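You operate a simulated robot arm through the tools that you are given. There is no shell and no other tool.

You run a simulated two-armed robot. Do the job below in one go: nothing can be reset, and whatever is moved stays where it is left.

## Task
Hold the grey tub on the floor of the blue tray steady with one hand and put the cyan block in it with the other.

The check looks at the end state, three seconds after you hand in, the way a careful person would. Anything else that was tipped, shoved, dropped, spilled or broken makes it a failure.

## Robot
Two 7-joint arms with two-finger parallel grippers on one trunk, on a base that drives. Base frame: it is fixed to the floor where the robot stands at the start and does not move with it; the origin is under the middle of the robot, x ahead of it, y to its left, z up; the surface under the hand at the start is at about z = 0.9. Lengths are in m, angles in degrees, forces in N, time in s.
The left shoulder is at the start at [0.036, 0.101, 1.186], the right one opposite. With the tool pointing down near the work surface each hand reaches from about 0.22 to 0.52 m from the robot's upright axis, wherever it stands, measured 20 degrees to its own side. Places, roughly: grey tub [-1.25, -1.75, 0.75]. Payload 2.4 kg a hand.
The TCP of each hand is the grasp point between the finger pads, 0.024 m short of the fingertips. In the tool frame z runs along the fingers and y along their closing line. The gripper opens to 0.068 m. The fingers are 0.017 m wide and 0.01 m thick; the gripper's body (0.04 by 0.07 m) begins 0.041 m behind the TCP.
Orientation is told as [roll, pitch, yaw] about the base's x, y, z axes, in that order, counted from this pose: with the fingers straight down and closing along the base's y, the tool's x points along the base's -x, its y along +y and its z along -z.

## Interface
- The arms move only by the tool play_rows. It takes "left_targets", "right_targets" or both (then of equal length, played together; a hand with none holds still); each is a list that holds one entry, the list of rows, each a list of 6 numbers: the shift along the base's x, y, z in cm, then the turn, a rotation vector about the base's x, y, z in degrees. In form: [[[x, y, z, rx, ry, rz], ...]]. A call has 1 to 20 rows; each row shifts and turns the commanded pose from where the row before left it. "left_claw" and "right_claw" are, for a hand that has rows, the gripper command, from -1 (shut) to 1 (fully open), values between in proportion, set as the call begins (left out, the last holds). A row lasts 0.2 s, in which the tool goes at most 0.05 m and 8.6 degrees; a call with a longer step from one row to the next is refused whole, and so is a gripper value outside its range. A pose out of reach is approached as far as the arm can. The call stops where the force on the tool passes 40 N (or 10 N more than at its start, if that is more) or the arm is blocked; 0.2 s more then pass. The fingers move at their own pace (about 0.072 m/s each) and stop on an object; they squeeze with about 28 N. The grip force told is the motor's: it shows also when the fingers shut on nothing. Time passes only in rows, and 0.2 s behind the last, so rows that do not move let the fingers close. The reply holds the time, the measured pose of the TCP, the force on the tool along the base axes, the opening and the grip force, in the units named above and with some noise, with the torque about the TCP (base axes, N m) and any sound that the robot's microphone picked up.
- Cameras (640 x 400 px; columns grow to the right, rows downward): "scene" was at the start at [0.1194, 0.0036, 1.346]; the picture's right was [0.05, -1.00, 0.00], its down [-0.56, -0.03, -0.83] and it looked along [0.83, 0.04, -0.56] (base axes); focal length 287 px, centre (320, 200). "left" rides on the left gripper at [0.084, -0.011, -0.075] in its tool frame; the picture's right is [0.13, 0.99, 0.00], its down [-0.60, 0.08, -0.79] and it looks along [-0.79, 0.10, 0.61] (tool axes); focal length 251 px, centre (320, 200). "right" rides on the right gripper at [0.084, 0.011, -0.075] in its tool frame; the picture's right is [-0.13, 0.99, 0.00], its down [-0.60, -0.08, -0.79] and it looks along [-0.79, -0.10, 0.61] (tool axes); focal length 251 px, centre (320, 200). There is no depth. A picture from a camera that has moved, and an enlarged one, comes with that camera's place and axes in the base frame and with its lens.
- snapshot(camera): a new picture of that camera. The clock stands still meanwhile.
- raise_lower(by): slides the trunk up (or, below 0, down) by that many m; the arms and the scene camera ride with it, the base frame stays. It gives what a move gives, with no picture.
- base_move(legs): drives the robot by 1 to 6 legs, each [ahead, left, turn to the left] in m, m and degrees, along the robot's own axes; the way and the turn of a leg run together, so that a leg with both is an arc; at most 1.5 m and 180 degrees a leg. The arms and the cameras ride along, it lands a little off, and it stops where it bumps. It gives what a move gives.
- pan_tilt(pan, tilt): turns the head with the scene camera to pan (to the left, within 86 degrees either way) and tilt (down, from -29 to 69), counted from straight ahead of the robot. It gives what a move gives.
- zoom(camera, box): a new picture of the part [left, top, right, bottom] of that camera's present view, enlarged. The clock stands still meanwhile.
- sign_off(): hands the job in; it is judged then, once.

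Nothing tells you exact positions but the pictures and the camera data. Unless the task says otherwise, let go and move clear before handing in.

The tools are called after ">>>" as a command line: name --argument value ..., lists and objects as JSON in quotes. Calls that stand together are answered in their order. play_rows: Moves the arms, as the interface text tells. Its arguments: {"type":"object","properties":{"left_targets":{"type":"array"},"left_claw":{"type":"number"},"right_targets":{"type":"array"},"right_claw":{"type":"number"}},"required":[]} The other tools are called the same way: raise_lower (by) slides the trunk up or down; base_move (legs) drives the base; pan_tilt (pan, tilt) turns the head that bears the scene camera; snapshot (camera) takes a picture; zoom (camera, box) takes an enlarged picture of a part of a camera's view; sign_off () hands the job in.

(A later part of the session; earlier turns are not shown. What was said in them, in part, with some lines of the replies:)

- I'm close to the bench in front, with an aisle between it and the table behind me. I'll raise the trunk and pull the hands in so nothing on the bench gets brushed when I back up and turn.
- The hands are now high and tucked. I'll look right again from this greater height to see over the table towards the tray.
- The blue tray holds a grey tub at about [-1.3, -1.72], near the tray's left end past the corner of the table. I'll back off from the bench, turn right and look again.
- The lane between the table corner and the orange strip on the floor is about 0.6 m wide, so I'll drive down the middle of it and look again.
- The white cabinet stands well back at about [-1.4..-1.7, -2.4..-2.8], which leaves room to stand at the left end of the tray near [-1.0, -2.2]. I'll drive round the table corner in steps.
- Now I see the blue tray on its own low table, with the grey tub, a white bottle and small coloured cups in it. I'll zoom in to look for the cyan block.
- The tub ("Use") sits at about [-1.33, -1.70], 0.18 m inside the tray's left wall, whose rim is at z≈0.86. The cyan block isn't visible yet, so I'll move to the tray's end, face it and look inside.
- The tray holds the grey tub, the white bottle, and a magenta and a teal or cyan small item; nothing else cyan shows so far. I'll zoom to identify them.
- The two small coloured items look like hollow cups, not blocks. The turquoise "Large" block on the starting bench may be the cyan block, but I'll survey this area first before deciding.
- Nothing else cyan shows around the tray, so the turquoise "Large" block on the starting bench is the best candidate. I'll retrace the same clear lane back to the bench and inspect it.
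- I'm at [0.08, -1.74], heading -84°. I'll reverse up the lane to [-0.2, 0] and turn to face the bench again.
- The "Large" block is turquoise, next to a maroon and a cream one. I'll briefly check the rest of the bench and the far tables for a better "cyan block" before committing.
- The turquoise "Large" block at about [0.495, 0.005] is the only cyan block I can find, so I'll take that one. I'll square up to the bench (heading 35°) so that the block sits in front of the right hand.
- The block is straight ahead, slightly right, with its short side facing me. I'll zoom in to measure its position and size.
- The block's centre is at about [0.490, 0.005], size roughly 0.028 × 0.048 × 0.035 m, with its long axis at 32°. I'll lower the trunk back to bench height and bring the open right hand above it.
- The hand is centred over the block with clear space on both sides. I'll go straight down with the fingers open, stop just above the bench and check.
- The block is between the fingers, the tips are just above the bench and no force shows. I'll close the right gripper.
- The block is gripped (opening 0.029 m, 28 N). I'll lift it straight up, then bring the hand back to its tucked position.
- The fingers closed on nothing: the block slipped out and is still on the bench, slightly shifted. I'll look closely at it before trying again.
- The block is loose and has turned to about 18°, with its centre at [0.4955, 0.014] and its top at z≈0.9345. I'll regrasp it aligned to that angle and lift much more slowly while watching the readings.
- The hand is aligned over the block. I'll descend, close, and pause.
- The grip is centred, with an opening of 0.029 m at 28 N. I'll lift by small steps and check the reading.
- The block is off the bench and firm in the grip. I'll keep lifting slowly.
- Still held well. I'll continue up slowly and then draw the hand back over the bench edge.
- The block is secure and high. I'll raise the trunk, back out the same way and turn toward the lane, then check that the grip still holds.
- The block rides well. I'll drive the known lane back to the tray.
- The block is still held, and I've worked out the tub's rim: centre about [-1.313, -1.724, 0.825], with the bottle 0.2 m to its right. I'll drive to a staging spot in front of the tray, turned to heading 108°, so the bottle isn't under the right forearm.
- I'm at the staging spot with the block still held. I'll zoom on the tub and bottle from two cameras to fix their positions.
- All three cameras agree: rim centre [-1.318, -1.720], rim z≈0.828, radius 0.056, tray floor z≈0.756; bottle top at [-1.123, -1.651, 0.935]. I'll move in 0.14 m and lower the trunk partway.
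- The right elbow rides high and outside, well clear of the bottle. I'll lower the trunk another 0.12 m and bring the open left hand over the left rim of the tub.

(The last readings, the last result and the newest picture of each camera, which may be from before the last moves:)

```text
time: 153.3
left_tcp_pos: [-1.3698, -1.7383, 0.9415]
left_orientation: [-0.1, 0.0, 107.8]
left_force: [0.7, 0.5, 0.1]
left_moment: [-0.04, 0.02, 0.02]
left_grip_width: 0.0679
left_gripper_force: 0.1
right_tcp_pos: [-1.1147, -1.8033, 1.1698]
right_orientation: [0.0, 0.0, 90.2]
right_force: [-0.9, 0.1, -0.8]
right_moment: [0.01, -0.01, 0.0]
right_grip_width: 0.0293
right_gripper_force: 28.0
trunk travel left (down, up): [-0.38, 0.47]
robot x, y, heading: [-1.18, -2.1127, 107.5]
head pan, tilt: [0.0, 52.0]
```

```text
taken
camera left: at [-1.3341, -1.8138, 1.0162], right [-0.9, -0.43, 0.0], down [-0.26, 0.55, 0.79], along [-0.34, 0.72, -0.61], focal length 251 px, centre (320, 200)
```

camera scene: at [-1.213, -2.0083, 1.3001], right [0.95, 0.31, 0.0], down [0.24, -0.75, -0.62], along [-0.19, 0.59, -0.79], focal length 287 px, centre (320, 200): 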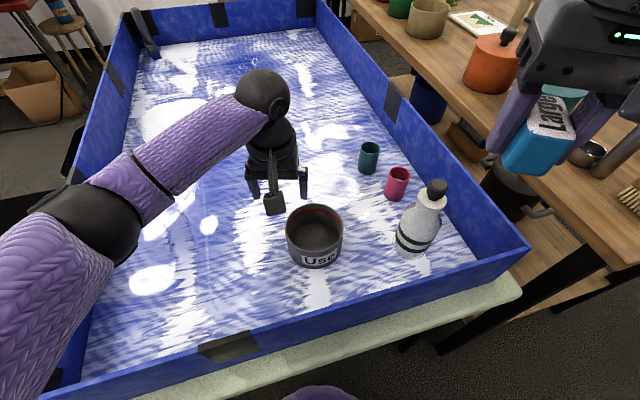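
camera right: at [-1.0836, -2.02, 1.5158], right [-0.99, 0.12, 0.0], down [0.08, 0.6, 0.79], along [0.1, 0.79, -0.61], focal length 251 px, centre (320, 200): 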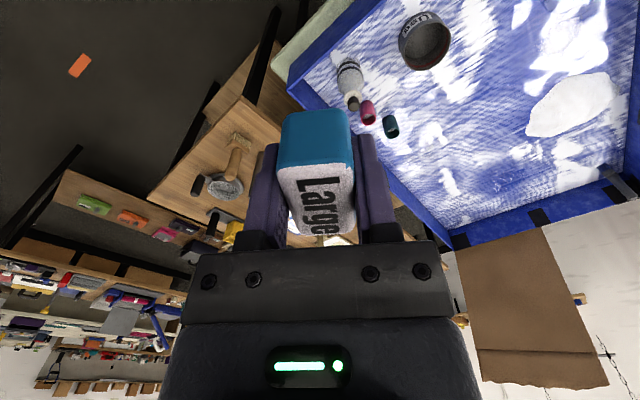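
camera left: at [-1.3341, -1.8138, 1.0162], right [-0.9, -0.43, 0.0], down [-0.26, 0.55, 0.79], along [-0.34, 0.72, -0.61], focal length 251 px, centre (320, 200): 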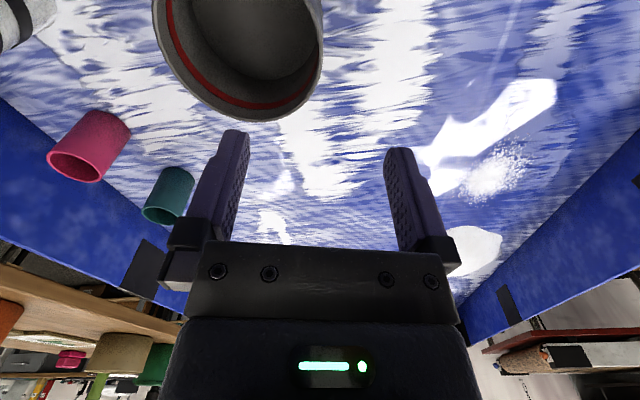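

The left hand sits right over the tub's left wall (within about 3 mm). I'll nudge it and descend so the wall is between the open fingers.

>>> play_rows --left_targets '[[[0.25, -0.3, -2, 0, 0, 0], [0, 0, -2.5, 0, 0, 0], [0, 0, -2.5, 0, 0, 0], [0, 0, -2.5, 0, 0, 0], [0, 0, -2, 0, 0, 0], [0, 0, -1.3, 0, 0, 0], [0, 0, 0, 0, 0, 0]]]'

>>> zoom --camera "scene" --box '[220, 120, 380, 290]'

>>> snapshot --camera "left"

```text
time: 154.9
left_tcp_pos: [-1.3658, -1.7396, 0.8123]
left_orientation: [0.0, 0.0, 107.9]
left_force: [0.4, 0.6, -0.4]
left_moment: [0.01, 0.0, 0.03]
left_grip_width: 0.0679
left_gripper_force: 0.1
right_tcp_pos: [-1.1147, -1.8042, 1.1705]
right_orientation: [0.0, 0.1, 90.1]
right_force: [0.3, -0.3, -0.2]
right_moment: [-0.02, 0.02, -0.01]
right_grip_width: 0.0293
right_gripper_force: 28.6
trunk travel left (down, up): [-0.38, 0.47]
robot x, y, heading: [-1.1745, -2.1109, 107.9]
head pan, tilt: [0.0, 52.0]
```

```text
2.35 times, centred on (300, 205) of scene
camera zoom: at [-1.213, -2.0084, 1.3001], right [0.95, 0.31, 0.0], down [0.24, -0.75, -0.62], along [-0.19, 0.59, -0.79], focal length 676 px, centre (367, 188)
```

zoom: 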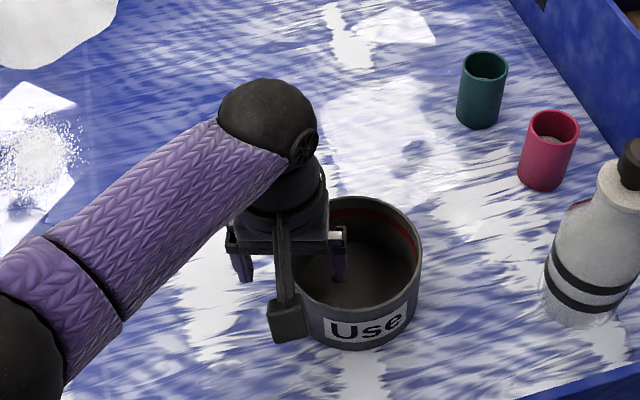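

```text
taken
camera left: at [-1.3305, -1.8169, 0.8879], right [-0.9, -0.43, 0.0], down [-0.26, 0.55, 0.79], along [-0.34, 0.72, -0.61], focal length 251 px, centre (320, 200)
```

left: 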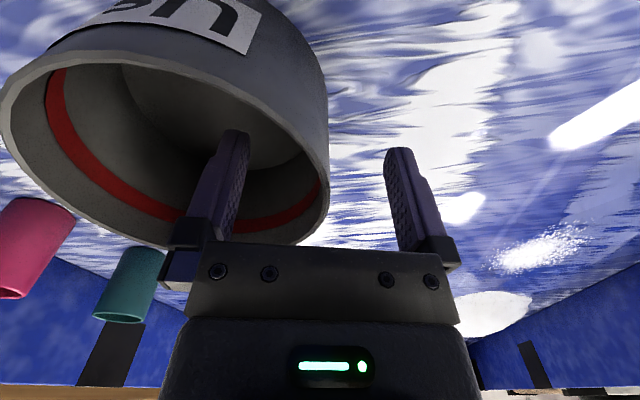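

One finger is inside the tub and one outside, nicely straddling the wall. I'll close most of the way first, check the centring, then clamp.

>>> play_rows --left_targets '[[[0, 0, 0, 0, 0, 0], [0, 0, 0, 0, 0, 0], [0, 0, 0, 0, 0, 0]]]' --left_claw -0.5

>>> snapshot --camera "left"

>>> zoom --camera "scene" --box '[260, 150, 370, 290]'

```text
time: 155.7
left_tcp_pos: [-1.3659, -1.7405, 0.8128]
left_orientation: [0.0, 0.0, 107.8]
left_force: [-0.9, -0.1, 0.0]
left_moment: [-0.02, 0.01, 0.01]
left_grip_width: 0.0168
left_gripper_force: 0.0
right_tcp_pos: [-1.1148, -1.8037, 1.1702]
right_orientation: [0.0, 0.0, 90.2]
right_force: [-0.3, -0.3, 0.0]
right_moment: [0.0, 0.03, 0.0]
right_grip_width: 0.0292
right_gripper_force: 27.7
trunk travel left (down, up): [-0.38, 0.47]
robot x, y, heading: [-1.1799, -2.1107, 107.6]
head pan, tilt: [0.0, 52.0]
```

```text
taken
camera left: at [-1.3305, -1.8168, 0.8881], right [-0.9, -0.43, 0.0], down [-0.26, 0.55, 0.79], along [-0.34, 0.72, -0.61], focal length 251 px, centre (320, 200)
```

left: 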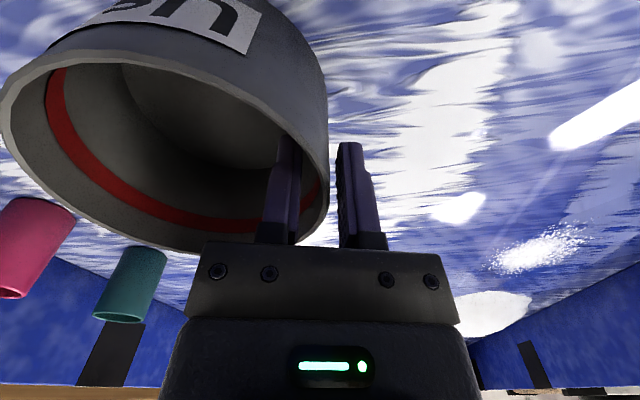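

```text
2.86 times, centred on (315, 220) of scene
camera zoom: at [-1.213, -2.0084, 1.3001], right [0.95, 0.31, 0.0], down [0.24, -0.75, -0.62], along [-0.19, 0.59, -0.79], focal length 820 px, centre (334, 143)
```

zoom: 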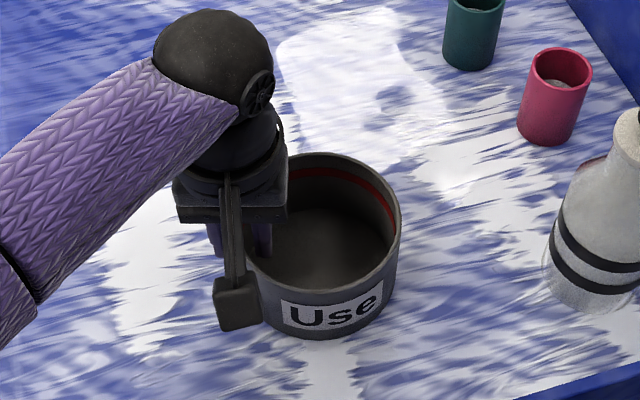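

The wall is about 2 mm from centre between the fingers. I'll shift 1.5 mm and clamp.

>>> play_rows --left_targets '[[[-0.15, -0.05, 0, 0, 0, 0], [0, 0, 0, 0, 0, 0]]]' --left_claw -0.7

>>> play_rows --left_targets '[[[0, 0, 0, 0, 0, 0], [0, 0, 0, 0, 0, 0], [0, 0, 0, 0, 0, 0], [0, 0, 0, 0, 0, 0]]]' --left_claw -1

>>> snapshot --camera "left"

>>> snapshot --camera "scene"

```text
time: 156.3
left_tcp_pos: [-1.367, -1.7408, 0.8136]
left_orientation: [0.0, -0.1, 107.7]
left_force: [-0.2, 0.3, 0.7]
left_moment: [0.01, -0.03, 0.01]
left_grip_width: 0.0101
left_gripper_force: 0.0
right_tcp_pos: [-1.1157, -1.8047, 1.171]
right_orientation: [0.0, 0.0, 90.1]
right_force: [-0.7, -0.5, -1.0]
right_moment: [0.0, 0.0, -0.02]
right_grip_width: 0.0291
right_gripper_force: 28.1
trunk travel left (down, up): [-0.38, 0.47]
robot x, y, heading: [-1.1807, -2.1111, 107.8]
head pan, tilt: [0.0, 52.0]
```

```text
time: 157.3
left_tcp_pos: [-1.3692, -1.7412, 0.8132]
left_orientation: [0.1, 0.0, 107.8]
left_force: [-0.2, 0.3, 0.1]
left_moment: [0.09, -0.12, 0.09]
left_grip_width: 0.0042
left_gripper_force: 28.1
right_tcp_pos: [-1.114, -1.8043, 1.1707]
right_orientation: [0.0, 0.0, 90.2]
right_force: [0.4, 0.4, -1.0]
right_moment: [0.01, 0.05, -0.01]
right_grip_width: 0.0293
right_gripper_force: 28.0
trunk travel left (down, up): [-0.38, 0.47]
robot x, y, heading: [-1.177, -2.1126, 108.0]
head pan, tilt: [0.0, 52.0]
```

```text
taken
camera left: at [-1.3323, -1.8174, 0.8881], right [-0.9, -0.43, 0.0], down [-0.26, 0.55, 0.79], along [-0.34, 0.72, -0.61], focal length 251 px, centre (320, 200)
```

left: 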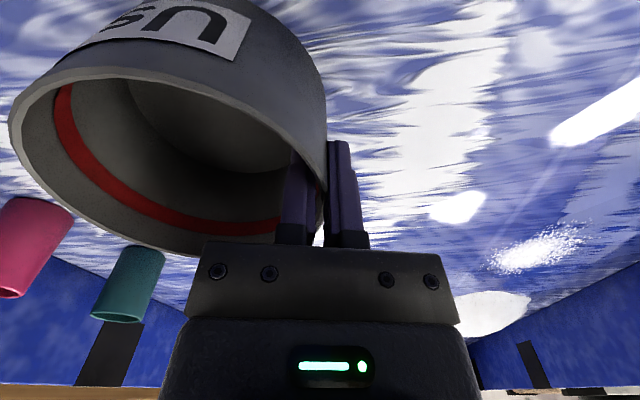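

```text
taken
camera scene: at [-1.213, -2.0084, 1.3001], right [0.95, 0.31, 0.0], down [0.24, -0.75, -0.62], along [-0.19, 0.59, -0.79], focal length 287 px, centre (320, 200)
```

scene: 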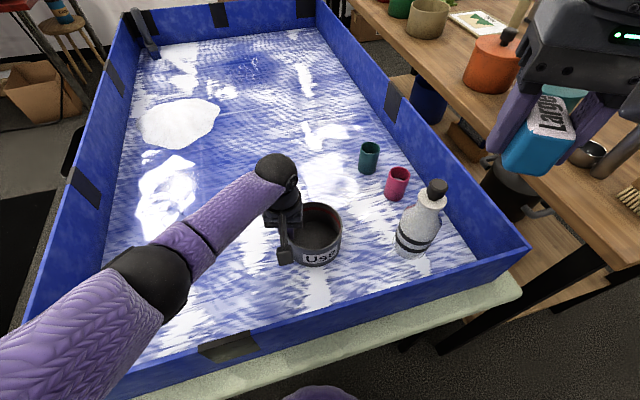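

The tub wall is clamped (4 mm, 28 N) and the tub hasn't moved noticeably. Now I'll carry the block slowly over the tub at z≈1.10, well above the left hand and the bottle.

>>> play_rows --right_targets '[[[-0.8, 0.4, 0, 0, 0, 1.4], [-1.5, 0.73, -0.5, 0, 0, 1.5], [-1.6, 0.78, -0.65, 0, 0, 1.5], [-1.6, 0.78, -0.65, 0, 0, 1.5], [-1.6, 0.78, -0.65, 0, 0, 1.5], [-1.6, 0.78, -0.65, 0, 0, 1.5], [-1.6, 0.78, -0.65, 0, 0, 1.5], [-1.6, 0.78, -0.65, 0, 0, 1.5], [-1.6, 0.78, -0.65, 0, 0, 1.5], [-1.6, 0.78, -0.65, 0, 0, 1.5], [-1.6, 0.78, -0.65, 0, 0, 1.5], [-1.3, 0.63, -0.6, 0, 0, 1.2]]]'

>>> play_rows --right_targets '[[[0, 0, 0, -0.6, 1.9, 0], [0, 0, 0, -0.8, 2.5, 0], [0, 0, 0, -0.8, 2.5, 0], [0, 0, 0, -0.8, 2.5, 0], [0, 0, 0, -0.8, 2.5, 0], [0, 0, 0, -0.8, 2.4, 0]]]'

>>> snapshot --camera "scene"

>>> snapshot --camera "right"

>>> snapshot --camera "left"

```text
time: 159.9
left_tcp_pos: [-1.3674, -1.7404, 0.8129]
left_orientation: [0.0, 0.0, 107.8]
left_force: [-1.5, 0.5, 0.5]
left_moment: [0.05, -0.16, -0.02]
left_grip_width: 0.0045
left_gripper_force: 27.7
right_tcp_pos: [-1.2954, -1.7153, 1.1014]
right_orientation: [-0.1, 0.0, 107.8]
right_force: [0.3, -0.4, -0.8]
right_moment: [0.03, -0.02, -0.01]
right_grip_width: 0.0291
right_gripper_force: 28.1
trunk travel left (down, up): [-0.38, 0.47]
robot x, y, heading: [-1.1785, -2.1121, 107.9]
head pan, tilt: [0.0, 52.0]
```

```text
time: 161.3
left_tcp_pos: [-1.3672, -1.7402, 0.8123]
left_orientation: [0.0, 0.0, 107.8]
left_force: [0.1, -0.1, 2.4]
left_moment: [0.03, -0.12, 0.01]
left_grip_width: 0.0044
left_gripper_force: 27.3
right_tcp_pos: [-1.2954, -1.7152, 1.1008]
right_orientation: [15.0, 0.0, 107.9]
right_force: [-1.1, -0.5, -0.2]
right_moment: [0.01, 0.01, 0.01]
right_grip_width: 0.0292
right_gripper_force: 28.0
trunk travel left (down, up): [-0.38, 0.47]
robot x, y, heading: [-1.1791, -2.1138, 107.5]
head pan, tilt: [0.0, 52.0]
```

```text
taken
camera scene: at [-1.213, -2.0085, 1.3001], right [0.95, 0.31, 0.0], down [0.24, -0.75, -0.62], along [-0.19, 0.59, -0.79], focal length 287 px, centre (320, 200)
```

scene: 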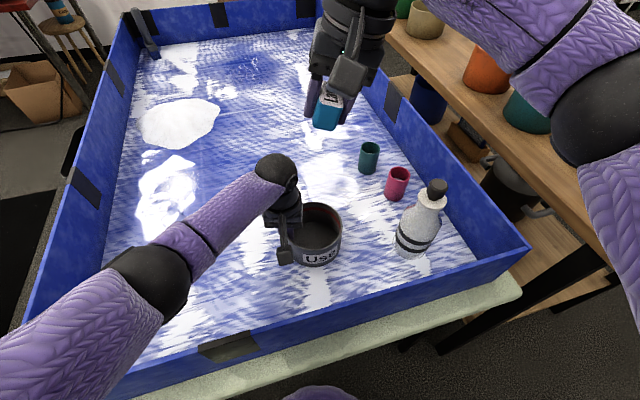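

```text
taken
camera right: at [-1.2618, -1.7923, 1.1765], right [-0.95, -0.17, 0.26], down [0.08, 0.66, 0.74], along [-0.3, 0.73, -0.62], focal length 251 px, centre (320, 200)
```

right: 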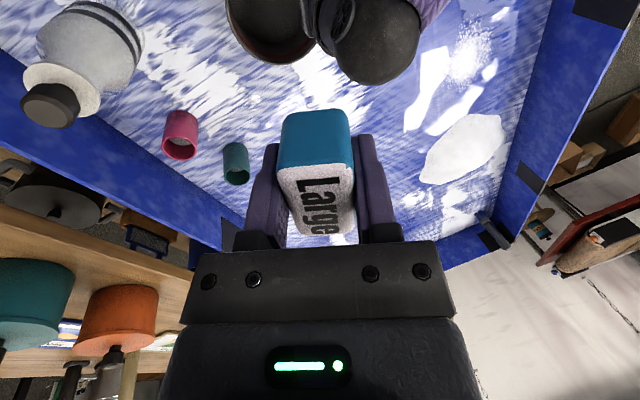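

```text
taken
camera left: at [-1.3323, -1.8174, 0.8881], right [-0.9, -0.43, 0.0], down [-0.26, 0.55, 0.79], along [-0.34, 0.72, -0.61], focal length 251 px, centre (320, 200)
```

left: 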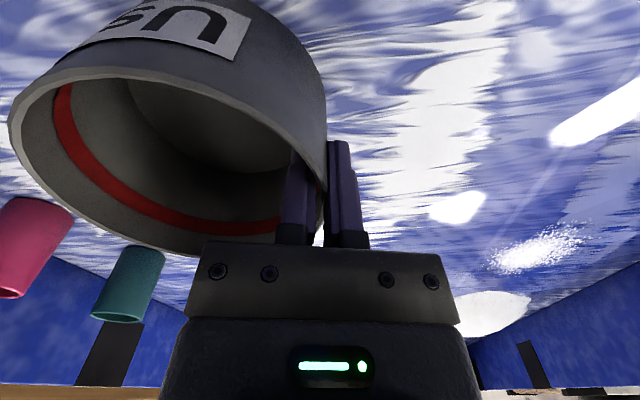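

The block hangs over the tub with the right arm high and clear. I'll zoom to verify the tub centre before descending.

>>> zoom --camera "scene" --box '[255, 180, 375, 280]'

>>> zoom --camera "right" --box '[200, 0, 440, 120]'

```text
4.00 times, centred on (315, 230) of scene
camera zoom: at [-1.213, -2.0085, 1.3001], right [0.95, 0.31, 0.0], down [0.24, -0.75, -0.62], along [-0.19, 0.59, -0.79], focal length 1148 px, centre (340, 80)
```

zoom: 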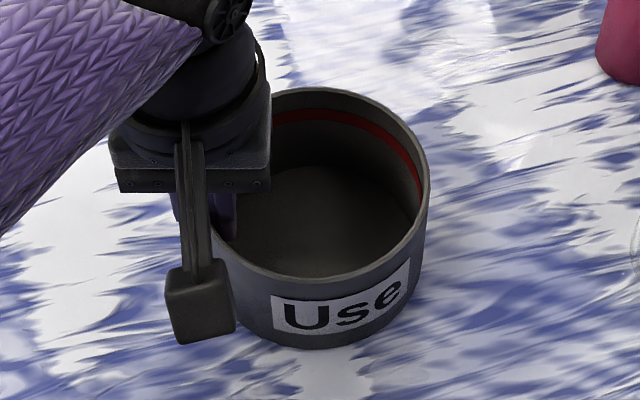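

```text
2.67 times, centred on (320, 60) of right
camera zoom: at [-1.2618, -1.7923, 1.1765], right [-0.95, -0.17, 0.26], down [0.08, 0.66, 0.74], along [-0.3, 0.73, -0.62], focal length 670 px, centre (320, 573)
```

zoom: 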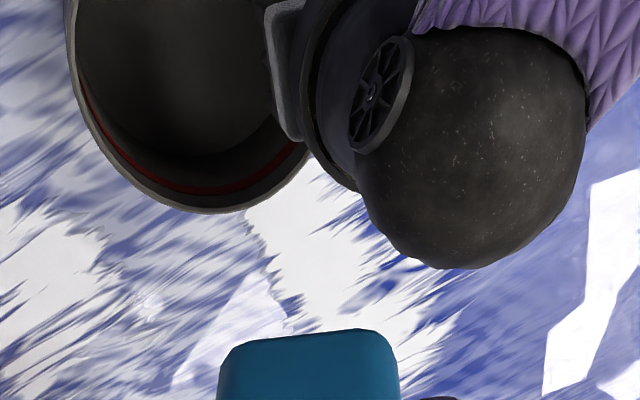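

The tub centre comes out at about [-1.3175, -1.723], so the block is 23 mm right of centre. I'll shift it 4 mm left and descend gently to z≈0.92, then check the gap to the left hand.

>>> play_rows --right_targets '[[[-0.4, -0.12, -0.5, 0, 0, 0], [0, 0, -1, 0, 0, 0], [0, 0, -1.5, 0, 0, 0], [0, 0, -1.5, 0, 0, 0], [0, 0, -1.5, 0, 0, 0], [0, 0, -1.5, 0, 0, 0], [0, 0, -1.5, 0, 0, 0], [0, 0, -1.5, 0, 0, 0], [0, 0, -1.5, 0, 0, 0], [0, 0, -1.5, 0, 0, 0], [0, 0, -1.5, 0, 0, 0], [0, 0, -1.5, 0, 0, 0], [0, 0, -1, 0, 0, 0], [0, 0, -0.5, 0, 0, 0]]]'

>>> snapshot --camera "scene"

>>> snapshot --camera "right"

>>> snapshot --camera "left"

```text
time: 164.3
left_tcp_pos: [-1.3675, -1.7405, 0.8136]
left_orientation: [0.0, 0.0, 107.8]
left_force: [0.2, -0.1, 0.4]
left_moment: [0.04, -0.13, -0.06]
left_grip_width: 0.0042
left_gripper_force: 28.0
right_tcp_pos: [-1.2986, -1.7179, 0.9218]
right_orientation: [15.0, 0.0, 107.8]
right_force: [0.1, 0.1, 0.1]
right_moment: [0.04, -0.01, 0.02]
right_grip_width: 0.0291
right_gripper_force: 27.8
trunk travel left (down, up): [-0.38, 0.47]
robot x, y, heading: [-1.18, -2.1095, 107.7]
head pan, tilt: [0.0, 52.0]
```

```text
taken
camera scene: at [-1.213, -2.0085, 1.3001], right [0.95, 0.31, 0.0], down [0.24, -0.75, -0.62], along [-0.19, 0.59, -0.79], focal length 287 px, centre (320, 200)
```

scene: 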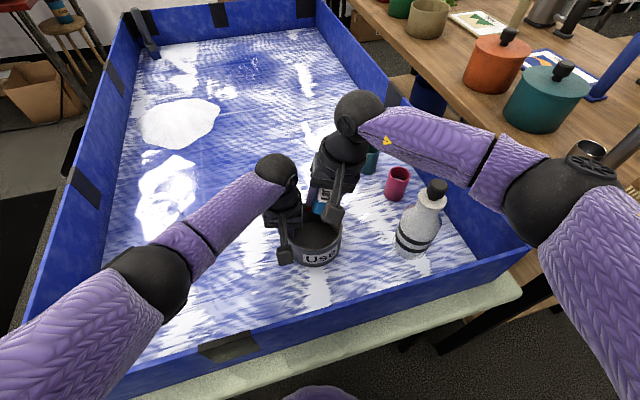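

```text
taken
camera right: at [-1.2655, -1.7931, 0.9964], right [-0.95, -0.17, 0.26], down [0.08, 0.66, 0.75], along [-0.3, 0.73, -0.62], focal length 251 px, centre (320, 200)
```

right: 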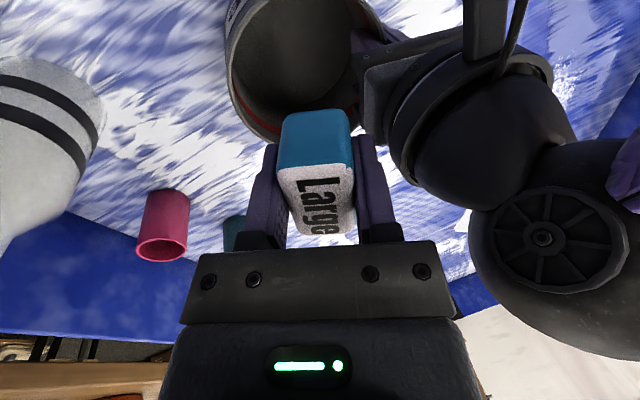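

```text
taken
camera left: at [-1.3323, -1.8174, 0.8881], right [-0.9, -0.43, 0.0], down [-0.26, 0.55, 0.79], along [-0.34, 0.72, -0.61], focal length 251 px, centre (320, 200)
```

left: 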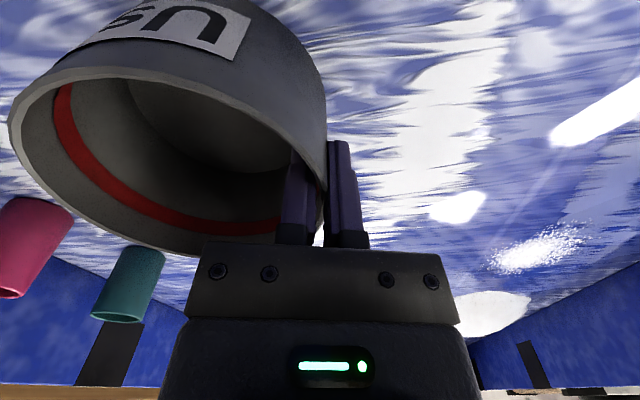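

The forearm is clear of the bottle. I'll zoom on the gap between the two hands before the final descent.

>>> zoom --camera "scene" --box '[240, 80, 460, 280]'

```text
2.00 times, centred on (350, 180) of scene
camera zoom: at [-1.213, -2.0085, 1.3001], right [0.95, 0.31, 0.0], down [0.24, -0.75, -0.62], along [-0.19, 0.59, -0.79], focal length 574 px, centre (260, 240)
```

zoom: 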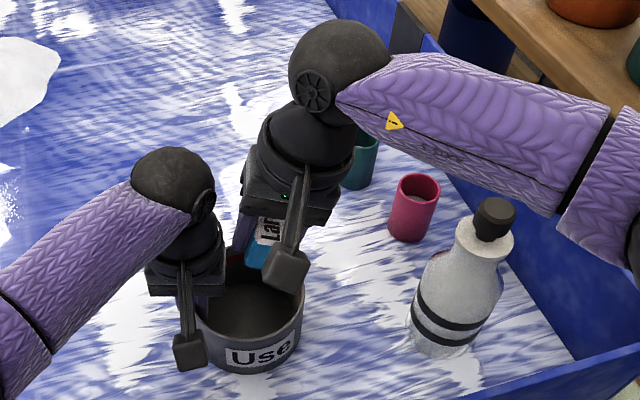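

The gap looks fine. I'll descend slowly to z≈0.85, just into the tub's mouth.

>>> play_rows --right_targets '[[[0, 0, -0.5, 0, 0, 0], [0, 0, -0.8, 0, 0, 0], [0, 0, -0.8, 0, 0, 0], [0, 0, -0.8, 0, 0, 0], [0, 0, -0.8, 0, 0, 0], [0, 0, -0.8, 0, 0, 0], [0, 0, -0.8, 0, 0, 0], [0, 0, -0.8, 0, 0, 0], [0, 0, -0.8, 0, 0, 0], [0, 0, -0.3, 0, 0, 0]]]'

>>> zoom --camera "scene" --box '[240, 120, 440, 280]'

>>> snapshot --camera "right"

>>> snapshot --camera "left"

```text
time: 166.5
left_tcp_pos: [-1.3678, -1.7407, 0.8127]
left_orientation: [0.0, 0.0, 107.8]
left_force: [-0.9, -0.8, -0.4]
left_moment: [0.07, -0.09, -0.11]
left_grip_width: 0.004
left_gripper_force: 27.3
right_tcp_pos: [-1.2997, -1.7172, 0.8492]
right_orientation: [15.0, -0.1, 107.9]
right_force: [-0.3, -0.6, -1.3]
right_moment: [0.03, 0.0, -0.05]
right_grip_width: 0.0292
right_gripper_force: 28.1
trunk travel left (down, up): [-0.38, 0.47]
robot x, y, heading: [-1.1795, -2.1113, 108.0]
head pan, tilt: [0.0, 52.0]
```

```text
2.50 times, centred on (340, 200) of scene
camera zoom: at [-1.213, -2.0085, 1.3001], right [0.95, 0.31, 0.0], down [0.24, -0.75, -0.62], along [-0.19, 0.59, -0.79], focal length 718 px, centre (270, 200)
```

zoom: 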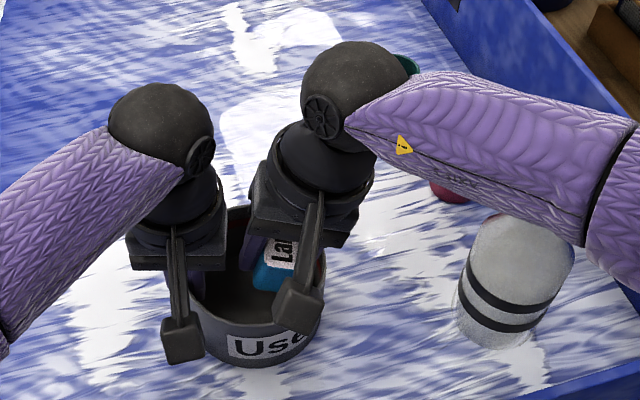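

```text
taken
camera right: at [-1.2654, -1.7933, 0.9243], right [-0.95, -0.17, 0.26], down [0.08, 0.66, 0.75], along [-0.3, 0.73, -0.62], focal length 251 px, centre (320, 200)
```

right: 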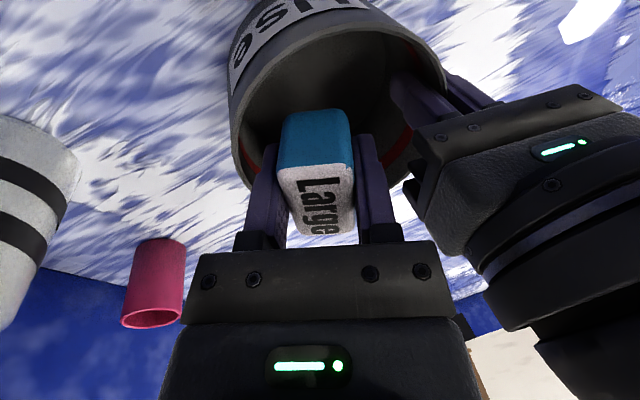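

```text
taken
camera left: at [-1.3323, -1.8174, 0.8881], right [-0.9, -0.43, 0.0], down [-0.26, 0.55, 0.79], along [-0.34, 0.72, -0.61], focal length 251 px, centre (320, 200)
```

left: 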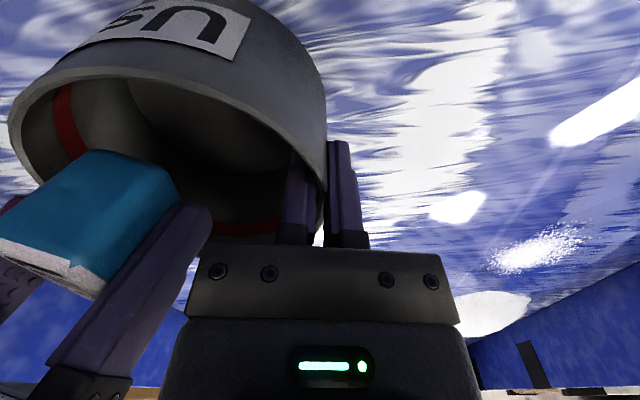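

The block is now inside the tub's mouth and the bottle is well off the forearm's line. I'll check the gap between the two grippers closely before going lower.

>>> zoom --camera "right" --box '[220, 60, 540, 320]'

>>> zoom --camera "scene" --box '[270, 160, 370, 270]'

```text
1.54 times, centred on (380, 190) of right
camera zoom: at [-1.2654, -1.7933, 0.9243], right [-0.95, -0.17, 0.26], down [0.08, 0.66, 0.75], along [-0.3, 0.73, -0.62], focal length 387 px, centre (228, 215)
```

zoom: 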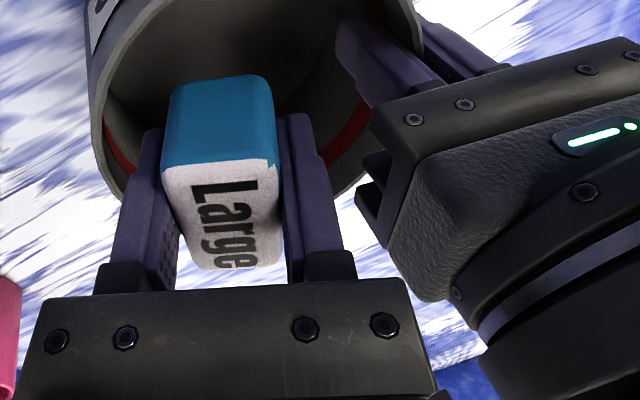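

```text
3.64 times, centred on (320, 215) of scene
camera zoom: at [-1.213, -2.0085, 1.3001], right [0.95, 0.31, 0.0], down [0.24, -0.75, -0.62], along [-0.19, 0.59, -0.79], focal length 1044 px, centre (320, 146)
```

zoom: 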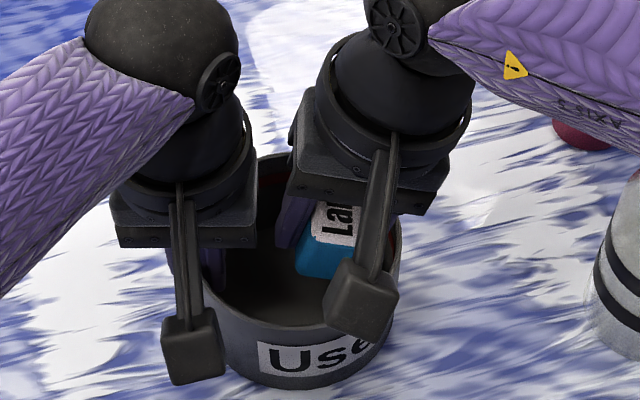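

There's roughly a 12 mm gap between the grippers. I'll lower another 2 cm while easing 3 mm to the right, so the drop is only a few centimetres.

>>> play_rows --right_targets '[[[0.15, 0.05, -0.2, 0, 0, 0], [0.15, 0.05, -0.3, 0, 0, 0], [0, 0, -0.3, 0, 0, 0], [0, 0, -0.3, 0, 0, 0], [0, 0, -0.3, 0, 0, 0], [0, 0, -0.3, 0, 0, 0], [0, 0, -0.3, 0, 0, 0], [0, 0, 0, 0, 0, 0]]]'

>>> zoom --camera "right" --box '[200, 60, 520, 320]'

>>> zoom --camera "scene" --box '[260, 140, 440, 280]'

>>> snapshot --camera "left"

```text
time: 168.3
left_tcp_pos: [-1.3691, -1.7414, 0.8134]
left_orientation: [0.0, 0.0, 107.8]
left_force: [3.7, -0.4, -0.4]
left_moment: [0.06, 0.3, -0.13]
left_grip_width: 0.0041
left_gripper_force: 27.4
right_tcp_pos: [-1.2967, -1.7165, 0.8291]
right_orientation: [15.0, 0.1, 107.9]
right_force: [-3.8, 0.2, 2.0]
right_moment: [0.03, -0.02, -0.01]
right_grip_width: 0.0291
right_gripper_force: 27.9
trunk travel left (down, up): [-0.38, 0.47]
robot x, y, heading: [-1.1786, -2.1128, 107.8]
head pan, tilt: [0.0, 52.0]
```

```text
1.54 times, centred on (360, 190) of right
camera zoom: at [-1.2623, -1.7924, 0.9046], right [-0.95, -0.17, 0.26], down [0.08, 0.66, 0.75], along [-0.3, 0.73, -0.61], focal length 387 px, centre (258, 215)
```

zoom: 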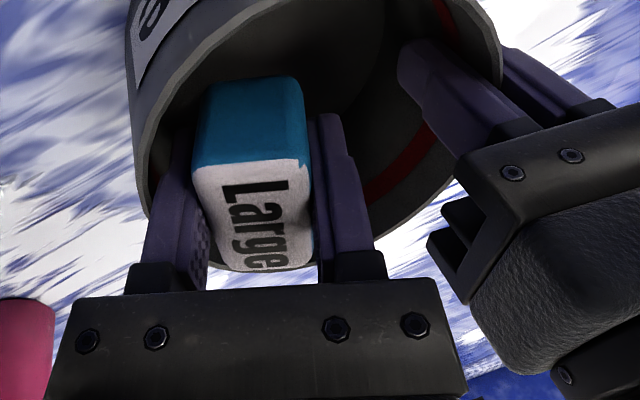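

```text
2.86 times, centred on (350, 210) of scene
camera zoom: at [-1.2131, -2.0085, 1.3001], right [0.95, 0.31, 0.0], down [0.24, -0.75, -0.62], along [-0.19, 0.59, -0.79], focal length 820 px, centre (234, 171)
```

zoom: 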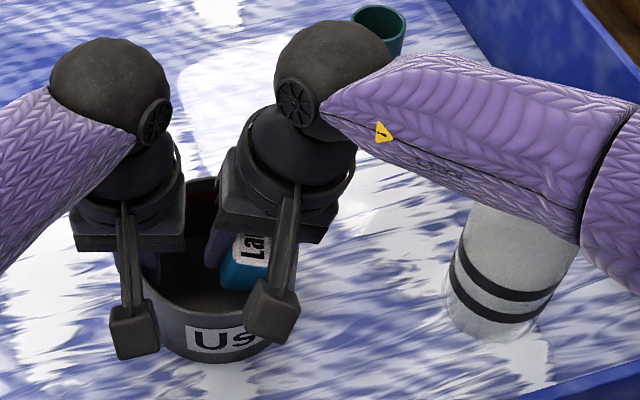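

```text
taken
camera left: at [-1.3323, -1.8175, 0.8881], right [-0.9, -0.43, 0.0], down [-0.26, 0.55, 0.79], along [-0.34, 0.72, -0.61], focal length 251 px, centre (320, 200)
```

left: 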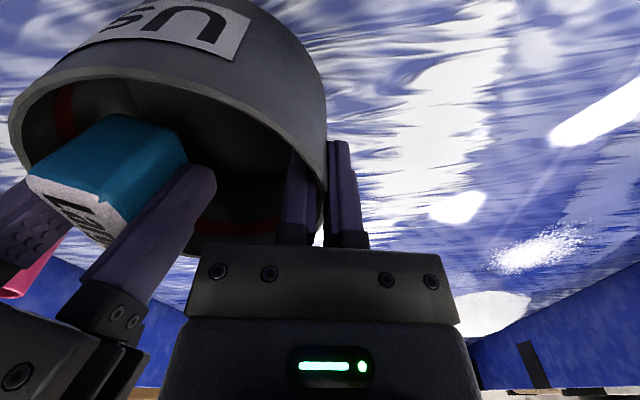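

I feel a light 3.8 N contact: the right finger is touching the inside of the tub's right wall. I'll back up 1.5 cm and 3 mm to the left to clear it before opening.

>>> play_rows --right_targets '[[[-0.1, -0.03, 0.3, 0, 0, 0], [-0.1, -0.03, 0.4, 0, 0, 0], [-0.1, -0.03, 0.4, 0, 0, 0], [0, 0, 0.4, 0, 0, 0], [0, 0, 0, 0, 0, 0]]]'

>>> zoom --camera "right" --box '[200, 60, 520, 320]'

```text
time: 169.5
left_tcp_pos: [-1.3673, -1.7421, 0.8121]
left_orientation: [0.1, 0.1, 107.8]
left_force: [-0.2, -0.9, -0.1]
left_moment: [0.04, -0.16, -0.12]
left_grip_width: 0.004
left_gripper_force: 27.5
right_tcp_pos: [-1.2979, -1.7168, 0.8435]
right_orientation: [15.0, 0.0, 107.9]
right_force: [-0.1, -0.9, -0.1]
right_moment: [-0.01, -0.02, -0.04]
right_grip_width: 0.029
right_gripper_force: 28.2
trunk travel left (down, up): [-0.38, 0.47]
robot x, y, heading: [-1.1802, -2.109, 107.6]
head pan, tilt: [0.0, 52.0]
```

```text
1.54 times, centred on (360, 190) of right
camera zoom: at [-1.2654, -1.7935, 0.9198], right [-0.95, -0.17, 0.26], down [0.08, 0.66, 0.75], along [-0.3, 0.73, -0.62], focal length 387 px, centre (258, 215)
```

zoom: 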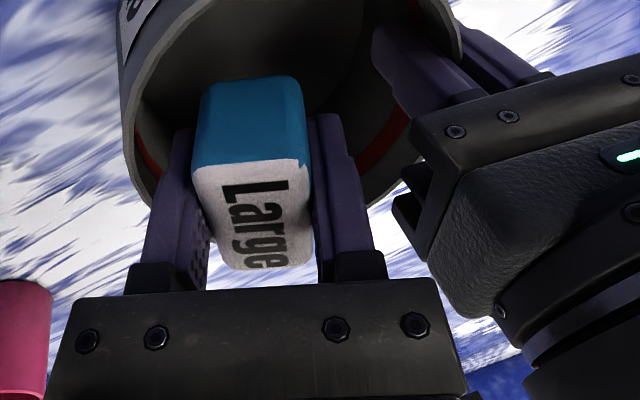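

Contact is gone. I'll open only a little (to about 0.034 m), enough to free the block without touching the wall or the left gripper.

>>> play_rows --right_targets '[[[0, 0, 0, 0, 0, 0], [0, 0, 0, 0, 0, 0], [0, 0, 0, 0, 0, 0], [0, 0, 0, 0, 0, 0]]]' --right_claw 0.0

>>> snapshot --camera "right"

>>> snapshot --camera "left"

>>> zoom --camera "scene" --box '[260, 140, 440, 280]'

```text
time: 170.5
left_tcp_pos: [-1.3678, -1.7403, 0.8121]
left_orientation: [0.0, 0.0, 107.8]
left_force: [-0.1, -0.9, 0.4]
left_moment: [0.09, -0.09, -0.1]
left_grip_width: 0.0037
left_gripper_force: 28.2
right_tcp_pos: [-1.3005, -1.7171, 0.8441]
right_orientation: [14.9, 0.1, 107.7]
right_force: [-0.8, -0.2, -0.7]
right_moment: [-0.01, 0.0, -0.03]
right_grip_width: 0.0339
right_gripper_force: 0.1
trunk travel left (down, up): [-0.38, 0.47]
robot x, y, heading: [-1.1774, -2.1106, 108.0]
head pan, tilt: [0.0, 52.0]
```

```text
taken
camera right: at [-1.2654, -1.7935, 0.9197], right [-0.95, -0.17, 0.26], down [0.08, 0.66, 0.75], along [-0.3, 0.73, -0.62], focal length 251 px, centre (320, 200)
```

right: 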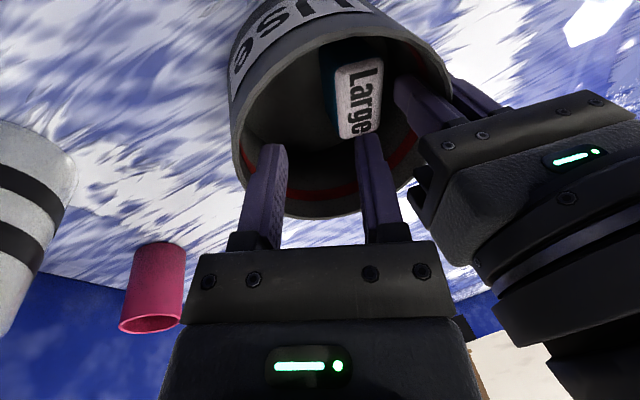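

```text
taken
camera left: at [-1.3323, -1.8175, 0.8881], right [-0.9, -0.43, 0.0], down [-0.26, 0.55, 0.79], along [-0.34, 0.72, -0.61], focal length 251 px, centre (320, 200)
```

left: 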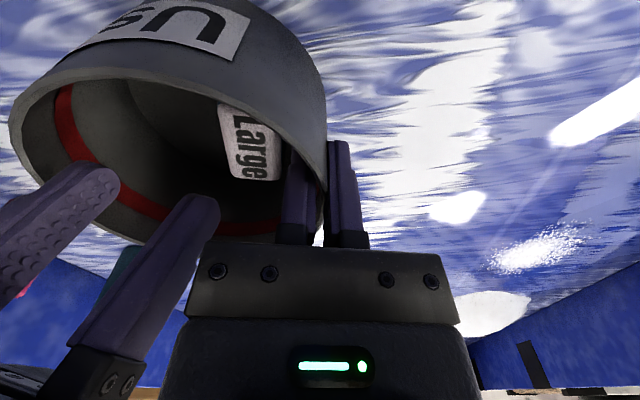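

```text
2.86 times, centred on (350, 210) of scene
camera zoom: at [-1.2131, -2.0085, 1.3001], right [0.95, 0.31, 0.0], down [0.24, -0.75, -0.62], along [-0.19, 0.59, -0.79], focal length 820 px, centre (234, 171)
```

zoom: 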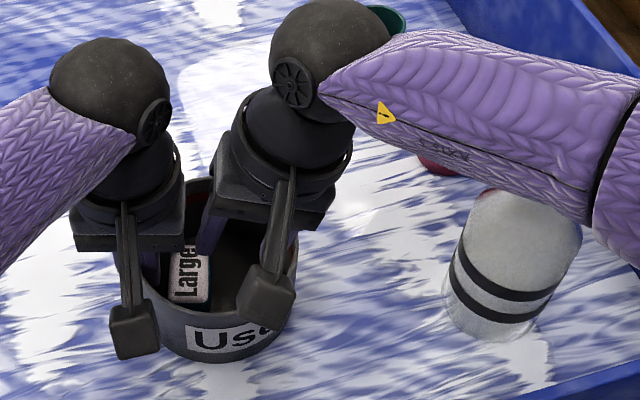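

The block has dropped into the tub and stands upright beside the left finger. I'll lift the right hand straight out and away, still holding the tub.

>>> play_rows --right_targets '[[[0, 0, 0.5, 0, 0, 0], [0, 0, 1, 0, 0, 0], [0, 0, 1.5, 0, 0, 0], [0, 0, 2, 0, 0, 0], [0, 0, 2, 0, 0, 0], [0, 0, 2.5, 0, 0, 0], [0, 0, 2.5, 0, 0, 0], [0, 0, 2.5, 0, 0, 0], [0, 0, 2.5, 0, 0, 0], [0, 0, 2.5, 0, 0, 0], [0, 0, 2.5, 0, 0, 0], [0, 0, 2.5, 0, 0, 0], [0, 0, 2.5, 0, 0, 0]]]'

>>> play_rows --right_targets '[[[1.0, -0.5, 0.4, 0, 0, 0], [1.8, -0.9, 0.6, 0.8, -2.5, 0], [1.8, -0.9, 0.6, 0.8, -2.5, 0], [1.8, -0.9, 0.6, 0.8, -2.5, 0], [1.8, -0.9, 0.6, 0.8, -2.5, 0], [1.8, -0.9, 0.6, 0.8, -2.5, 0], [1.8, -0.9, 0.6, 0.6, -1.9, 0], [1.8, -0.9, 0.6, 0, 0, 0], [1.8, -0.9, 0.6, 0, 0, 0], [1.8, -0.9, 0.6, 0, 0, 0], [1.0, -0.5, 0.4, 0, 0, 0]]]'

>>> snapshot --camera "scene"

>>> zoom --camera "scene" --box '[255, 180, 375, 280]'

>>> snapshot --camera "left"

```text
time: 173.3
left_tcp_pos: [-1.3683, -1.7406, 0.8134]
left_orientation: [0.0, -0.1, 107.8]
left_force: [-0.3, -1.1, -0.2]
left_moment: [0.08, -0.14, -0.06]
left_grip_width: 0.0039
left_gripper_force: 27.5
right_tcp_pos: [-1.2986, -1.7175, 1.1143]
right_orientation: [15.0, 0.1, 107.8]
right_force: [0.0, -0.8, 0.4]
right_moment: [0.01, -0.01, 0.02]
right_grip_width: 0.0337
right_gripper_force: 0.1
trunk travel left (down, up): [-0.38, 0.47]
robot x, y, heading: [-1.1792, -2.1156, 107.5]
head pan, tilt: [0.0, 52.0]
```

```text
time: 175.7
left_tcp_pos: [-1.3678, -1.7409, 0.8122]
left_orientation: [0.1, 0.1, 107.9]
left_force: [0.0, -1.3, -0.1]
left_moment: [0.11, -0.07, -0.08]
left_grip_width: 0.0039
left_gripper_force: 27.9
right_tcp_pos: [-1.1168, -1.808, 1.1761]
right_orientation: [-0.1, 0.1, 107.7]
right_force: [-0.7, -0.2, 0.0]
right_moment: [0.0, -0.02, 0.0]
right_grip_width: 0.0339
right_gripper_force: 0.1
trunk travel left (down, up): [-0.38, 0.47]
robot x, y, heading: [-1.1804, -2.114, 107.8]
head pan, tilt: [0.0, 52.0]
```

```text
taken
camera scene: at [-1.213, -2.0085, 1.3001], right [0.95, 0.31, 0.0], down [0.24, -0.75, -0.62], along [-0.19, 0.59, -0.79], focal length 287 px, centre (320, 200)
```

scene: 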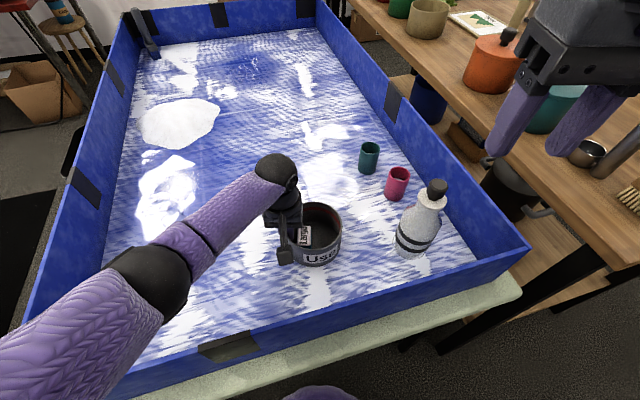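

```text
4.00 times, centred on (315, 230) of scene
camera zoom: at [-1.213, -2.0085, 1.3001], right [0.95, 0.31, 0.0], down [0.24, -0.75, -0.62], along [-0.19, 0.59, -0.79], focal length 1148 px, centre (340, 80)
```

zoom: 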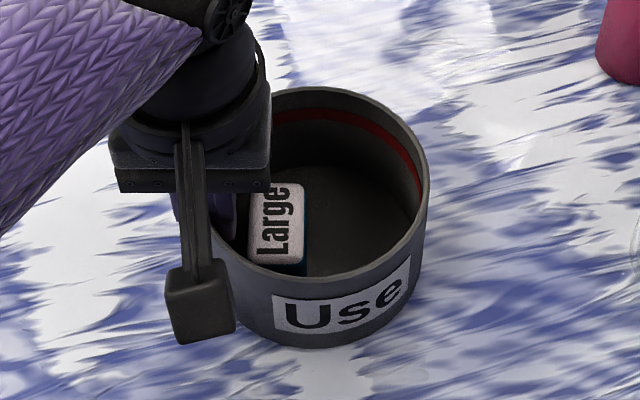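

```text
taken
camera left: at [-1.3322, -1.8175, 0.8881], right [-0.9, -0.43, 0.0], down [-0.26, 0.55, 0.79], along [-0.34, 0.72, -0.61], focal length 251 px, centre (320, 200)
```

left: 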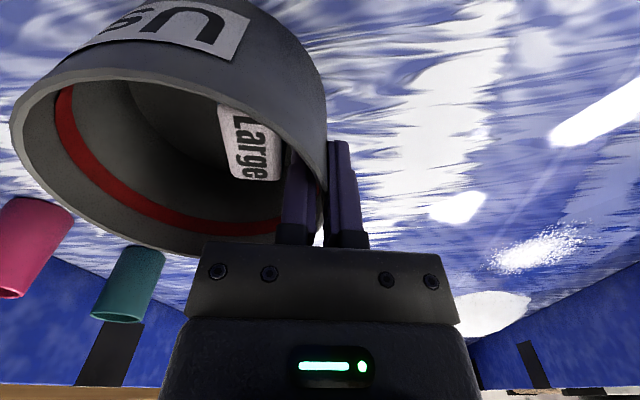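

The block lies flat on the tub's floor and the right hand is clear. I'll open the left hand just a few millimetres and lift it straight up off the wall.

>>> play_rows --left_targets '[[[0, 0, 0, 0, 0, 0], [0, 0, 0, 0, 0, 0]]]' --left_claw -0.68

>>> snapshot --camera "left"

```text
time: 176.3
left_tcp_pos: [-1.368, -1.7402, 0.8133]
left_orientation: [0.0, -0.1, 107.9]
left_force: [0.8, 0.4, 0.5]
left_moment: [-0.01, -0.04, 0.0]
left_grip_width: 0.0109
left_gripper_force: 0.1
right_tcp_pos: [-1.1161, -1.8082, 1.1758]
right_orientation: [-0.1, 0.0, 107.7]
right_force: [-0.1, -0.1, 0.2]
right_moment: [-0.01, -0.02, 0.01]
right_grip_width: 0.0342
right_gripper_force: 0.0
trunk travel left (down, up): [-0.38, 0.47]
robot x, y, heading: [-1.1845, -2.1099, 107.5]
head pan, tilt: [0.0, 52.0]
```

```text
taken
camera left: at [-1.3322, -1.8174, 0.8881], right [-0.9, -0.43, 0.0], down [-0.26, 0.55, 0.79], along [-0.34, 0.72, -0.61], focal length 251 px, centre (320, 200)
```

left: 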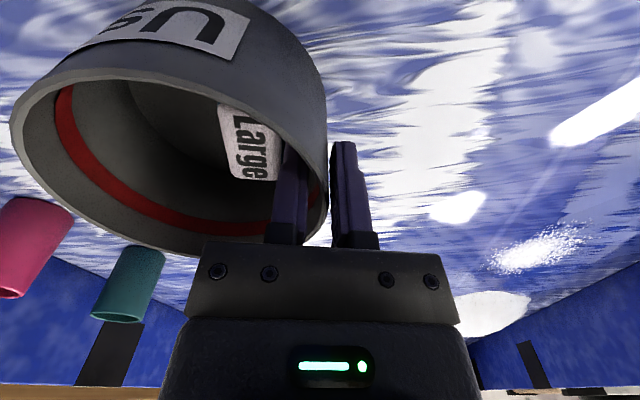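

The fingers no longer touch the wall (no force, no moment). I'll lift the left hand straight up slowly.

>>> play_rows --left_targets '[[[0, 0, 0.3, 0, 0, 0], [0, 0, 0.5, 0, 0, 0], [0, 0, 0.7, 0, 0, 0], [0, 0, 1, 0, 0, 0], [0, 0, 1, 0, 0, 0], [0, 0, 1, 0, 0, 0], [0, 0, 1.5, 0, 0, 0], [0, 0, 2, 0, 0, 0], [0, 0, 2.5, 0, 0, 0], [0, 0, 3, 0, 0, 0], [0, 0, 3, 0, 0, 0], [0, 0, 3, 0, 0, 0], [0, 0, 3, 0, 0, 0], [0, 0, 3, 0, 0, 0]]]'

>>> snapshot --camera "scene"

>>> snapshot --camera "left"

```text
time: 179.3
left_tcp_pos: [-1.3673, -1.7405, 1.0681]
left_orientation: [0.0, -0.1, 107.8]
left_force: [0.6, 0.1, -0.3]
left_moment: [-0.01, 0.01, 0.02]
left_grip_width: 0.0111
left_gripper_force: 0.0
right_tcp_pos: [-1.116, -1.8078, 1.1754]
right_orientation: [-0.1, 0.1, 107.8]
right_force: [0.5, -0.2, -0.2]
right_moment: [-0.03, 0.02, 0.01]
right_grip_width: 0.0342
right_gripper_force: 0.0
trunk travel left (down, up): [-0.38, 0.47]
robot x, y, heading: [-1.1803, -2.1076, 107.7]
head pan, tilt: [0.0, 52.0]
```

```text
taken
camera scene: at [-1.2129, -2.0085, 1.3001], right [0.95, 0.31, 0.0], down [0.24, -0.75, -0.62], along [-0.19, 0.59, -0.79], focal length 287 px, centre (320, 200)
```

scene: 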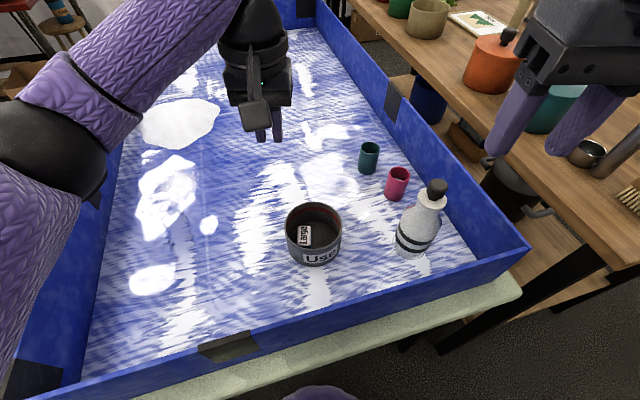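

```text
taken
camera left: at [-1.3325, -1.8176, 1.1439], right [-0.9, -0.43, 0.0], down [-0.26, 0.55, 0.79], along [-0.34, 0.72, -0.61], focal length 251 px, centre (320, 200)
```

left: 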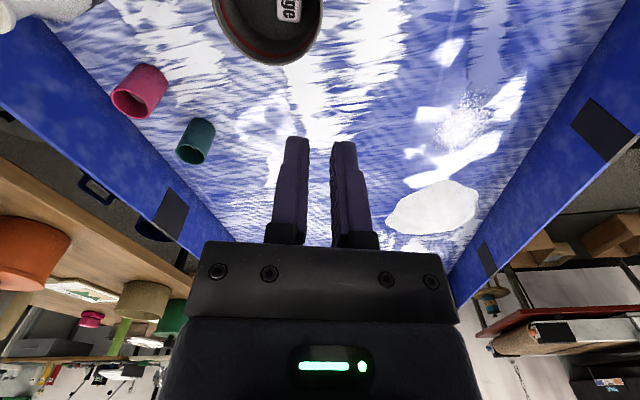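

The tub stands where it was with the block inside, and the bottle and cups are undisturbed. I'll pull the left hand back clear of the tray and take a final look.

>>> play_rows --left_targets '[[[-0.7, -2.7, 1.5, 0, 0, 0], [-0.7, -2.7, 1.5, 0, 0, 0], [-0.7, -2.7, 1.5, 0, 0, 0], [-0.7, -2.7, 1.5, 0, 0, 0], [-0.7, -2.7, 1.5, 0, 0, 0], [-0.7, -2.7, 1.5, 0, 0, 0]]]'

>>> raise_lower --by 0.2

>>> base_move --legs '[[-0.14, 0, 0]]'

>>> snapshot --camera "scene"

>>> zoom --camera "scene" --box '[270, 170, 430, 270]'

```text
time: 180.7
left_tcp_pos: [-1.4108, -1.9025, 1.1563]
left_orientation: [0.0, 0.0, 107.7]
left_force: [0.5, 0.6, 0.1]
left_moment: [-0.01, -0.02, 0.02]
left_grip_width: 0.0108
left_gripper_force: 0.1
right_tcp_pos: [-1.1169, -1.808, 1.177]
right_orientation: [-0.1, 0.0, 107.8]
right_force: [-0.2, -0.7, -0.3]
right_moment: [0.02, -0.02, 0.0]
right_grip_width: 0.0342
right_gripper_force: 0.1
trunk travel left (down, up): [-0.38, 0.47]
robot x, y, heading: [-1.1809, -2.1115, 107.5]
head pan, tilt: [0.0, 52.0]
```

```text
time: 182.9
left_tcp_pos: [-1.4096, -1.9024, 1.3566]
left_orientation: [0.0, 0.0, 107.8]
left_force: [-0.5, 0.2, 0.6]
left_moment: [-0.01, 0.04, -0.01]
left_grip_width: 0.0106
left_gripper_force: 0.0
right_tcp_pos: [-1.1168, -1.8078, 1.3767]
right_orientation: [-0.1, 0.1, 107.8]
right_force: [-0.6, -0.6, 0.3]
right_moment: [0.02, -0.03, 0.0]
right_grip_width: 0.0341
right_gripper_force: 0.1
trunk travel left (down, up): [-0.58, 0.27]
robot x, y, heading: [-1.1777, -2.1112, 107.9]
head pan, tilt: [0.0, 52.0]
```

```text
time: 184.2
left_tcp_pos: [-1.367, -2.0354, 1.3578]
left_orientation: [0.0, 0.0, 107.8]
left_force: [0.9, 0.5, -0.5]
left_moment: [0.01, 0.03, -0.01]
left_grip_width: 0.0109
left_gripper_force: 0.0
right_tcp_pos: [-1.0737, -1.941, 1.3764]
right_orientation: [-0.1, 0.0, 107.7]
right_force: [-0.1, -0.2, 0.4]
right_moment: [0.04, 0.01, -0.01]
right_grip_width: 0.034
right_gripper_force: 0.0
trunk travel left (down, up): [-0.58, 0.27]
robot x, y, heading: [-1.1382, -2.2434, 107.9]
head pan, tilt: [0.0, 52.0]
```

```text
taken
camera scene: at [-1.1642, -2.1602, 1.5011], right [0.95, 0.3, 0.0], down [0.24, -0.75, -0.62], along [-0.19, 0.59, -0.79], focal length 287 px, centre (320, 200)
```

scene: 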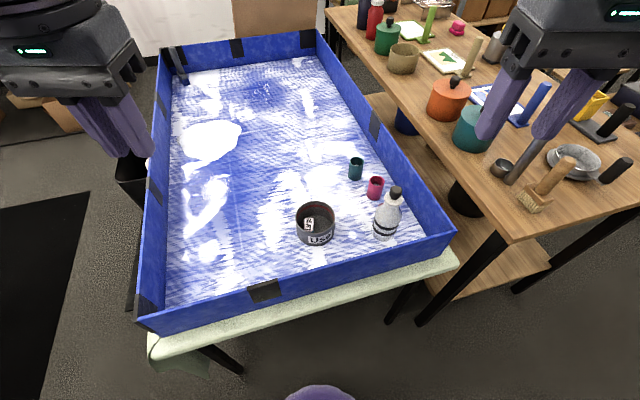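

```text
4.00 times, centred on (350, 220) of scene
camera zoom: at [-1.1642, -2.1602, 1.5011], right [0.95, 0.3, 0.0], down [0.24, -0.75, -0.62], along [-0.19, 0.59, -0.79], focal length 1148 px, centre (200, 120)
```

zoom: 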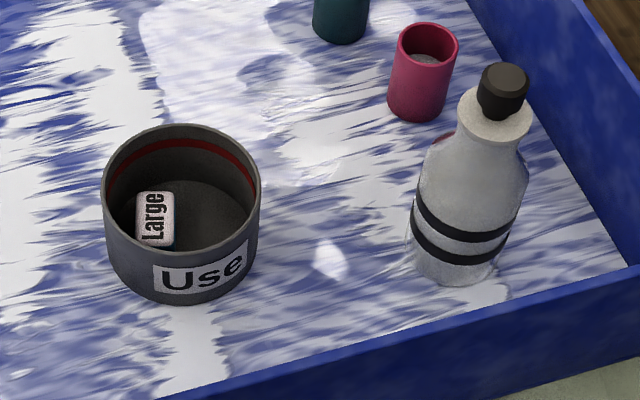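

The cyan "Large" block lies in the grey tub, which stands upright on the tray floor. The bottle, cups and nearby table are undisturbed, and both hands are empty and clear, so I'm handing in.

>>> sign_off

```text
The job is handed in.
```

The cyan block is in the grey tub. I held the tub by its left wall with the left hand while the right hand released the block. The tub is still upright on the tray floor, and the bottle and cups beside it were not touched.

- **Choice of block:** No place was given for the cyan block. I took the turquoise one labelled "Large" from the starting bench, as it was the only cyan block I could find. The small teal item in the tray turned out to be a hollow cup.
- **First grasp slipped:** My first attempt to lift the block was too fast and it slipped back onto the bench. It turned slightly, the blocks next to it looked undisturbed, and a slower second lift held.
- **Light contact with the tub:** While lowering the block, the right finger pressed the inside of the tub wall at about 4 N. I backed off before releasing, and the tub did not visibly move.

Both hands are empty and clear of the tray.
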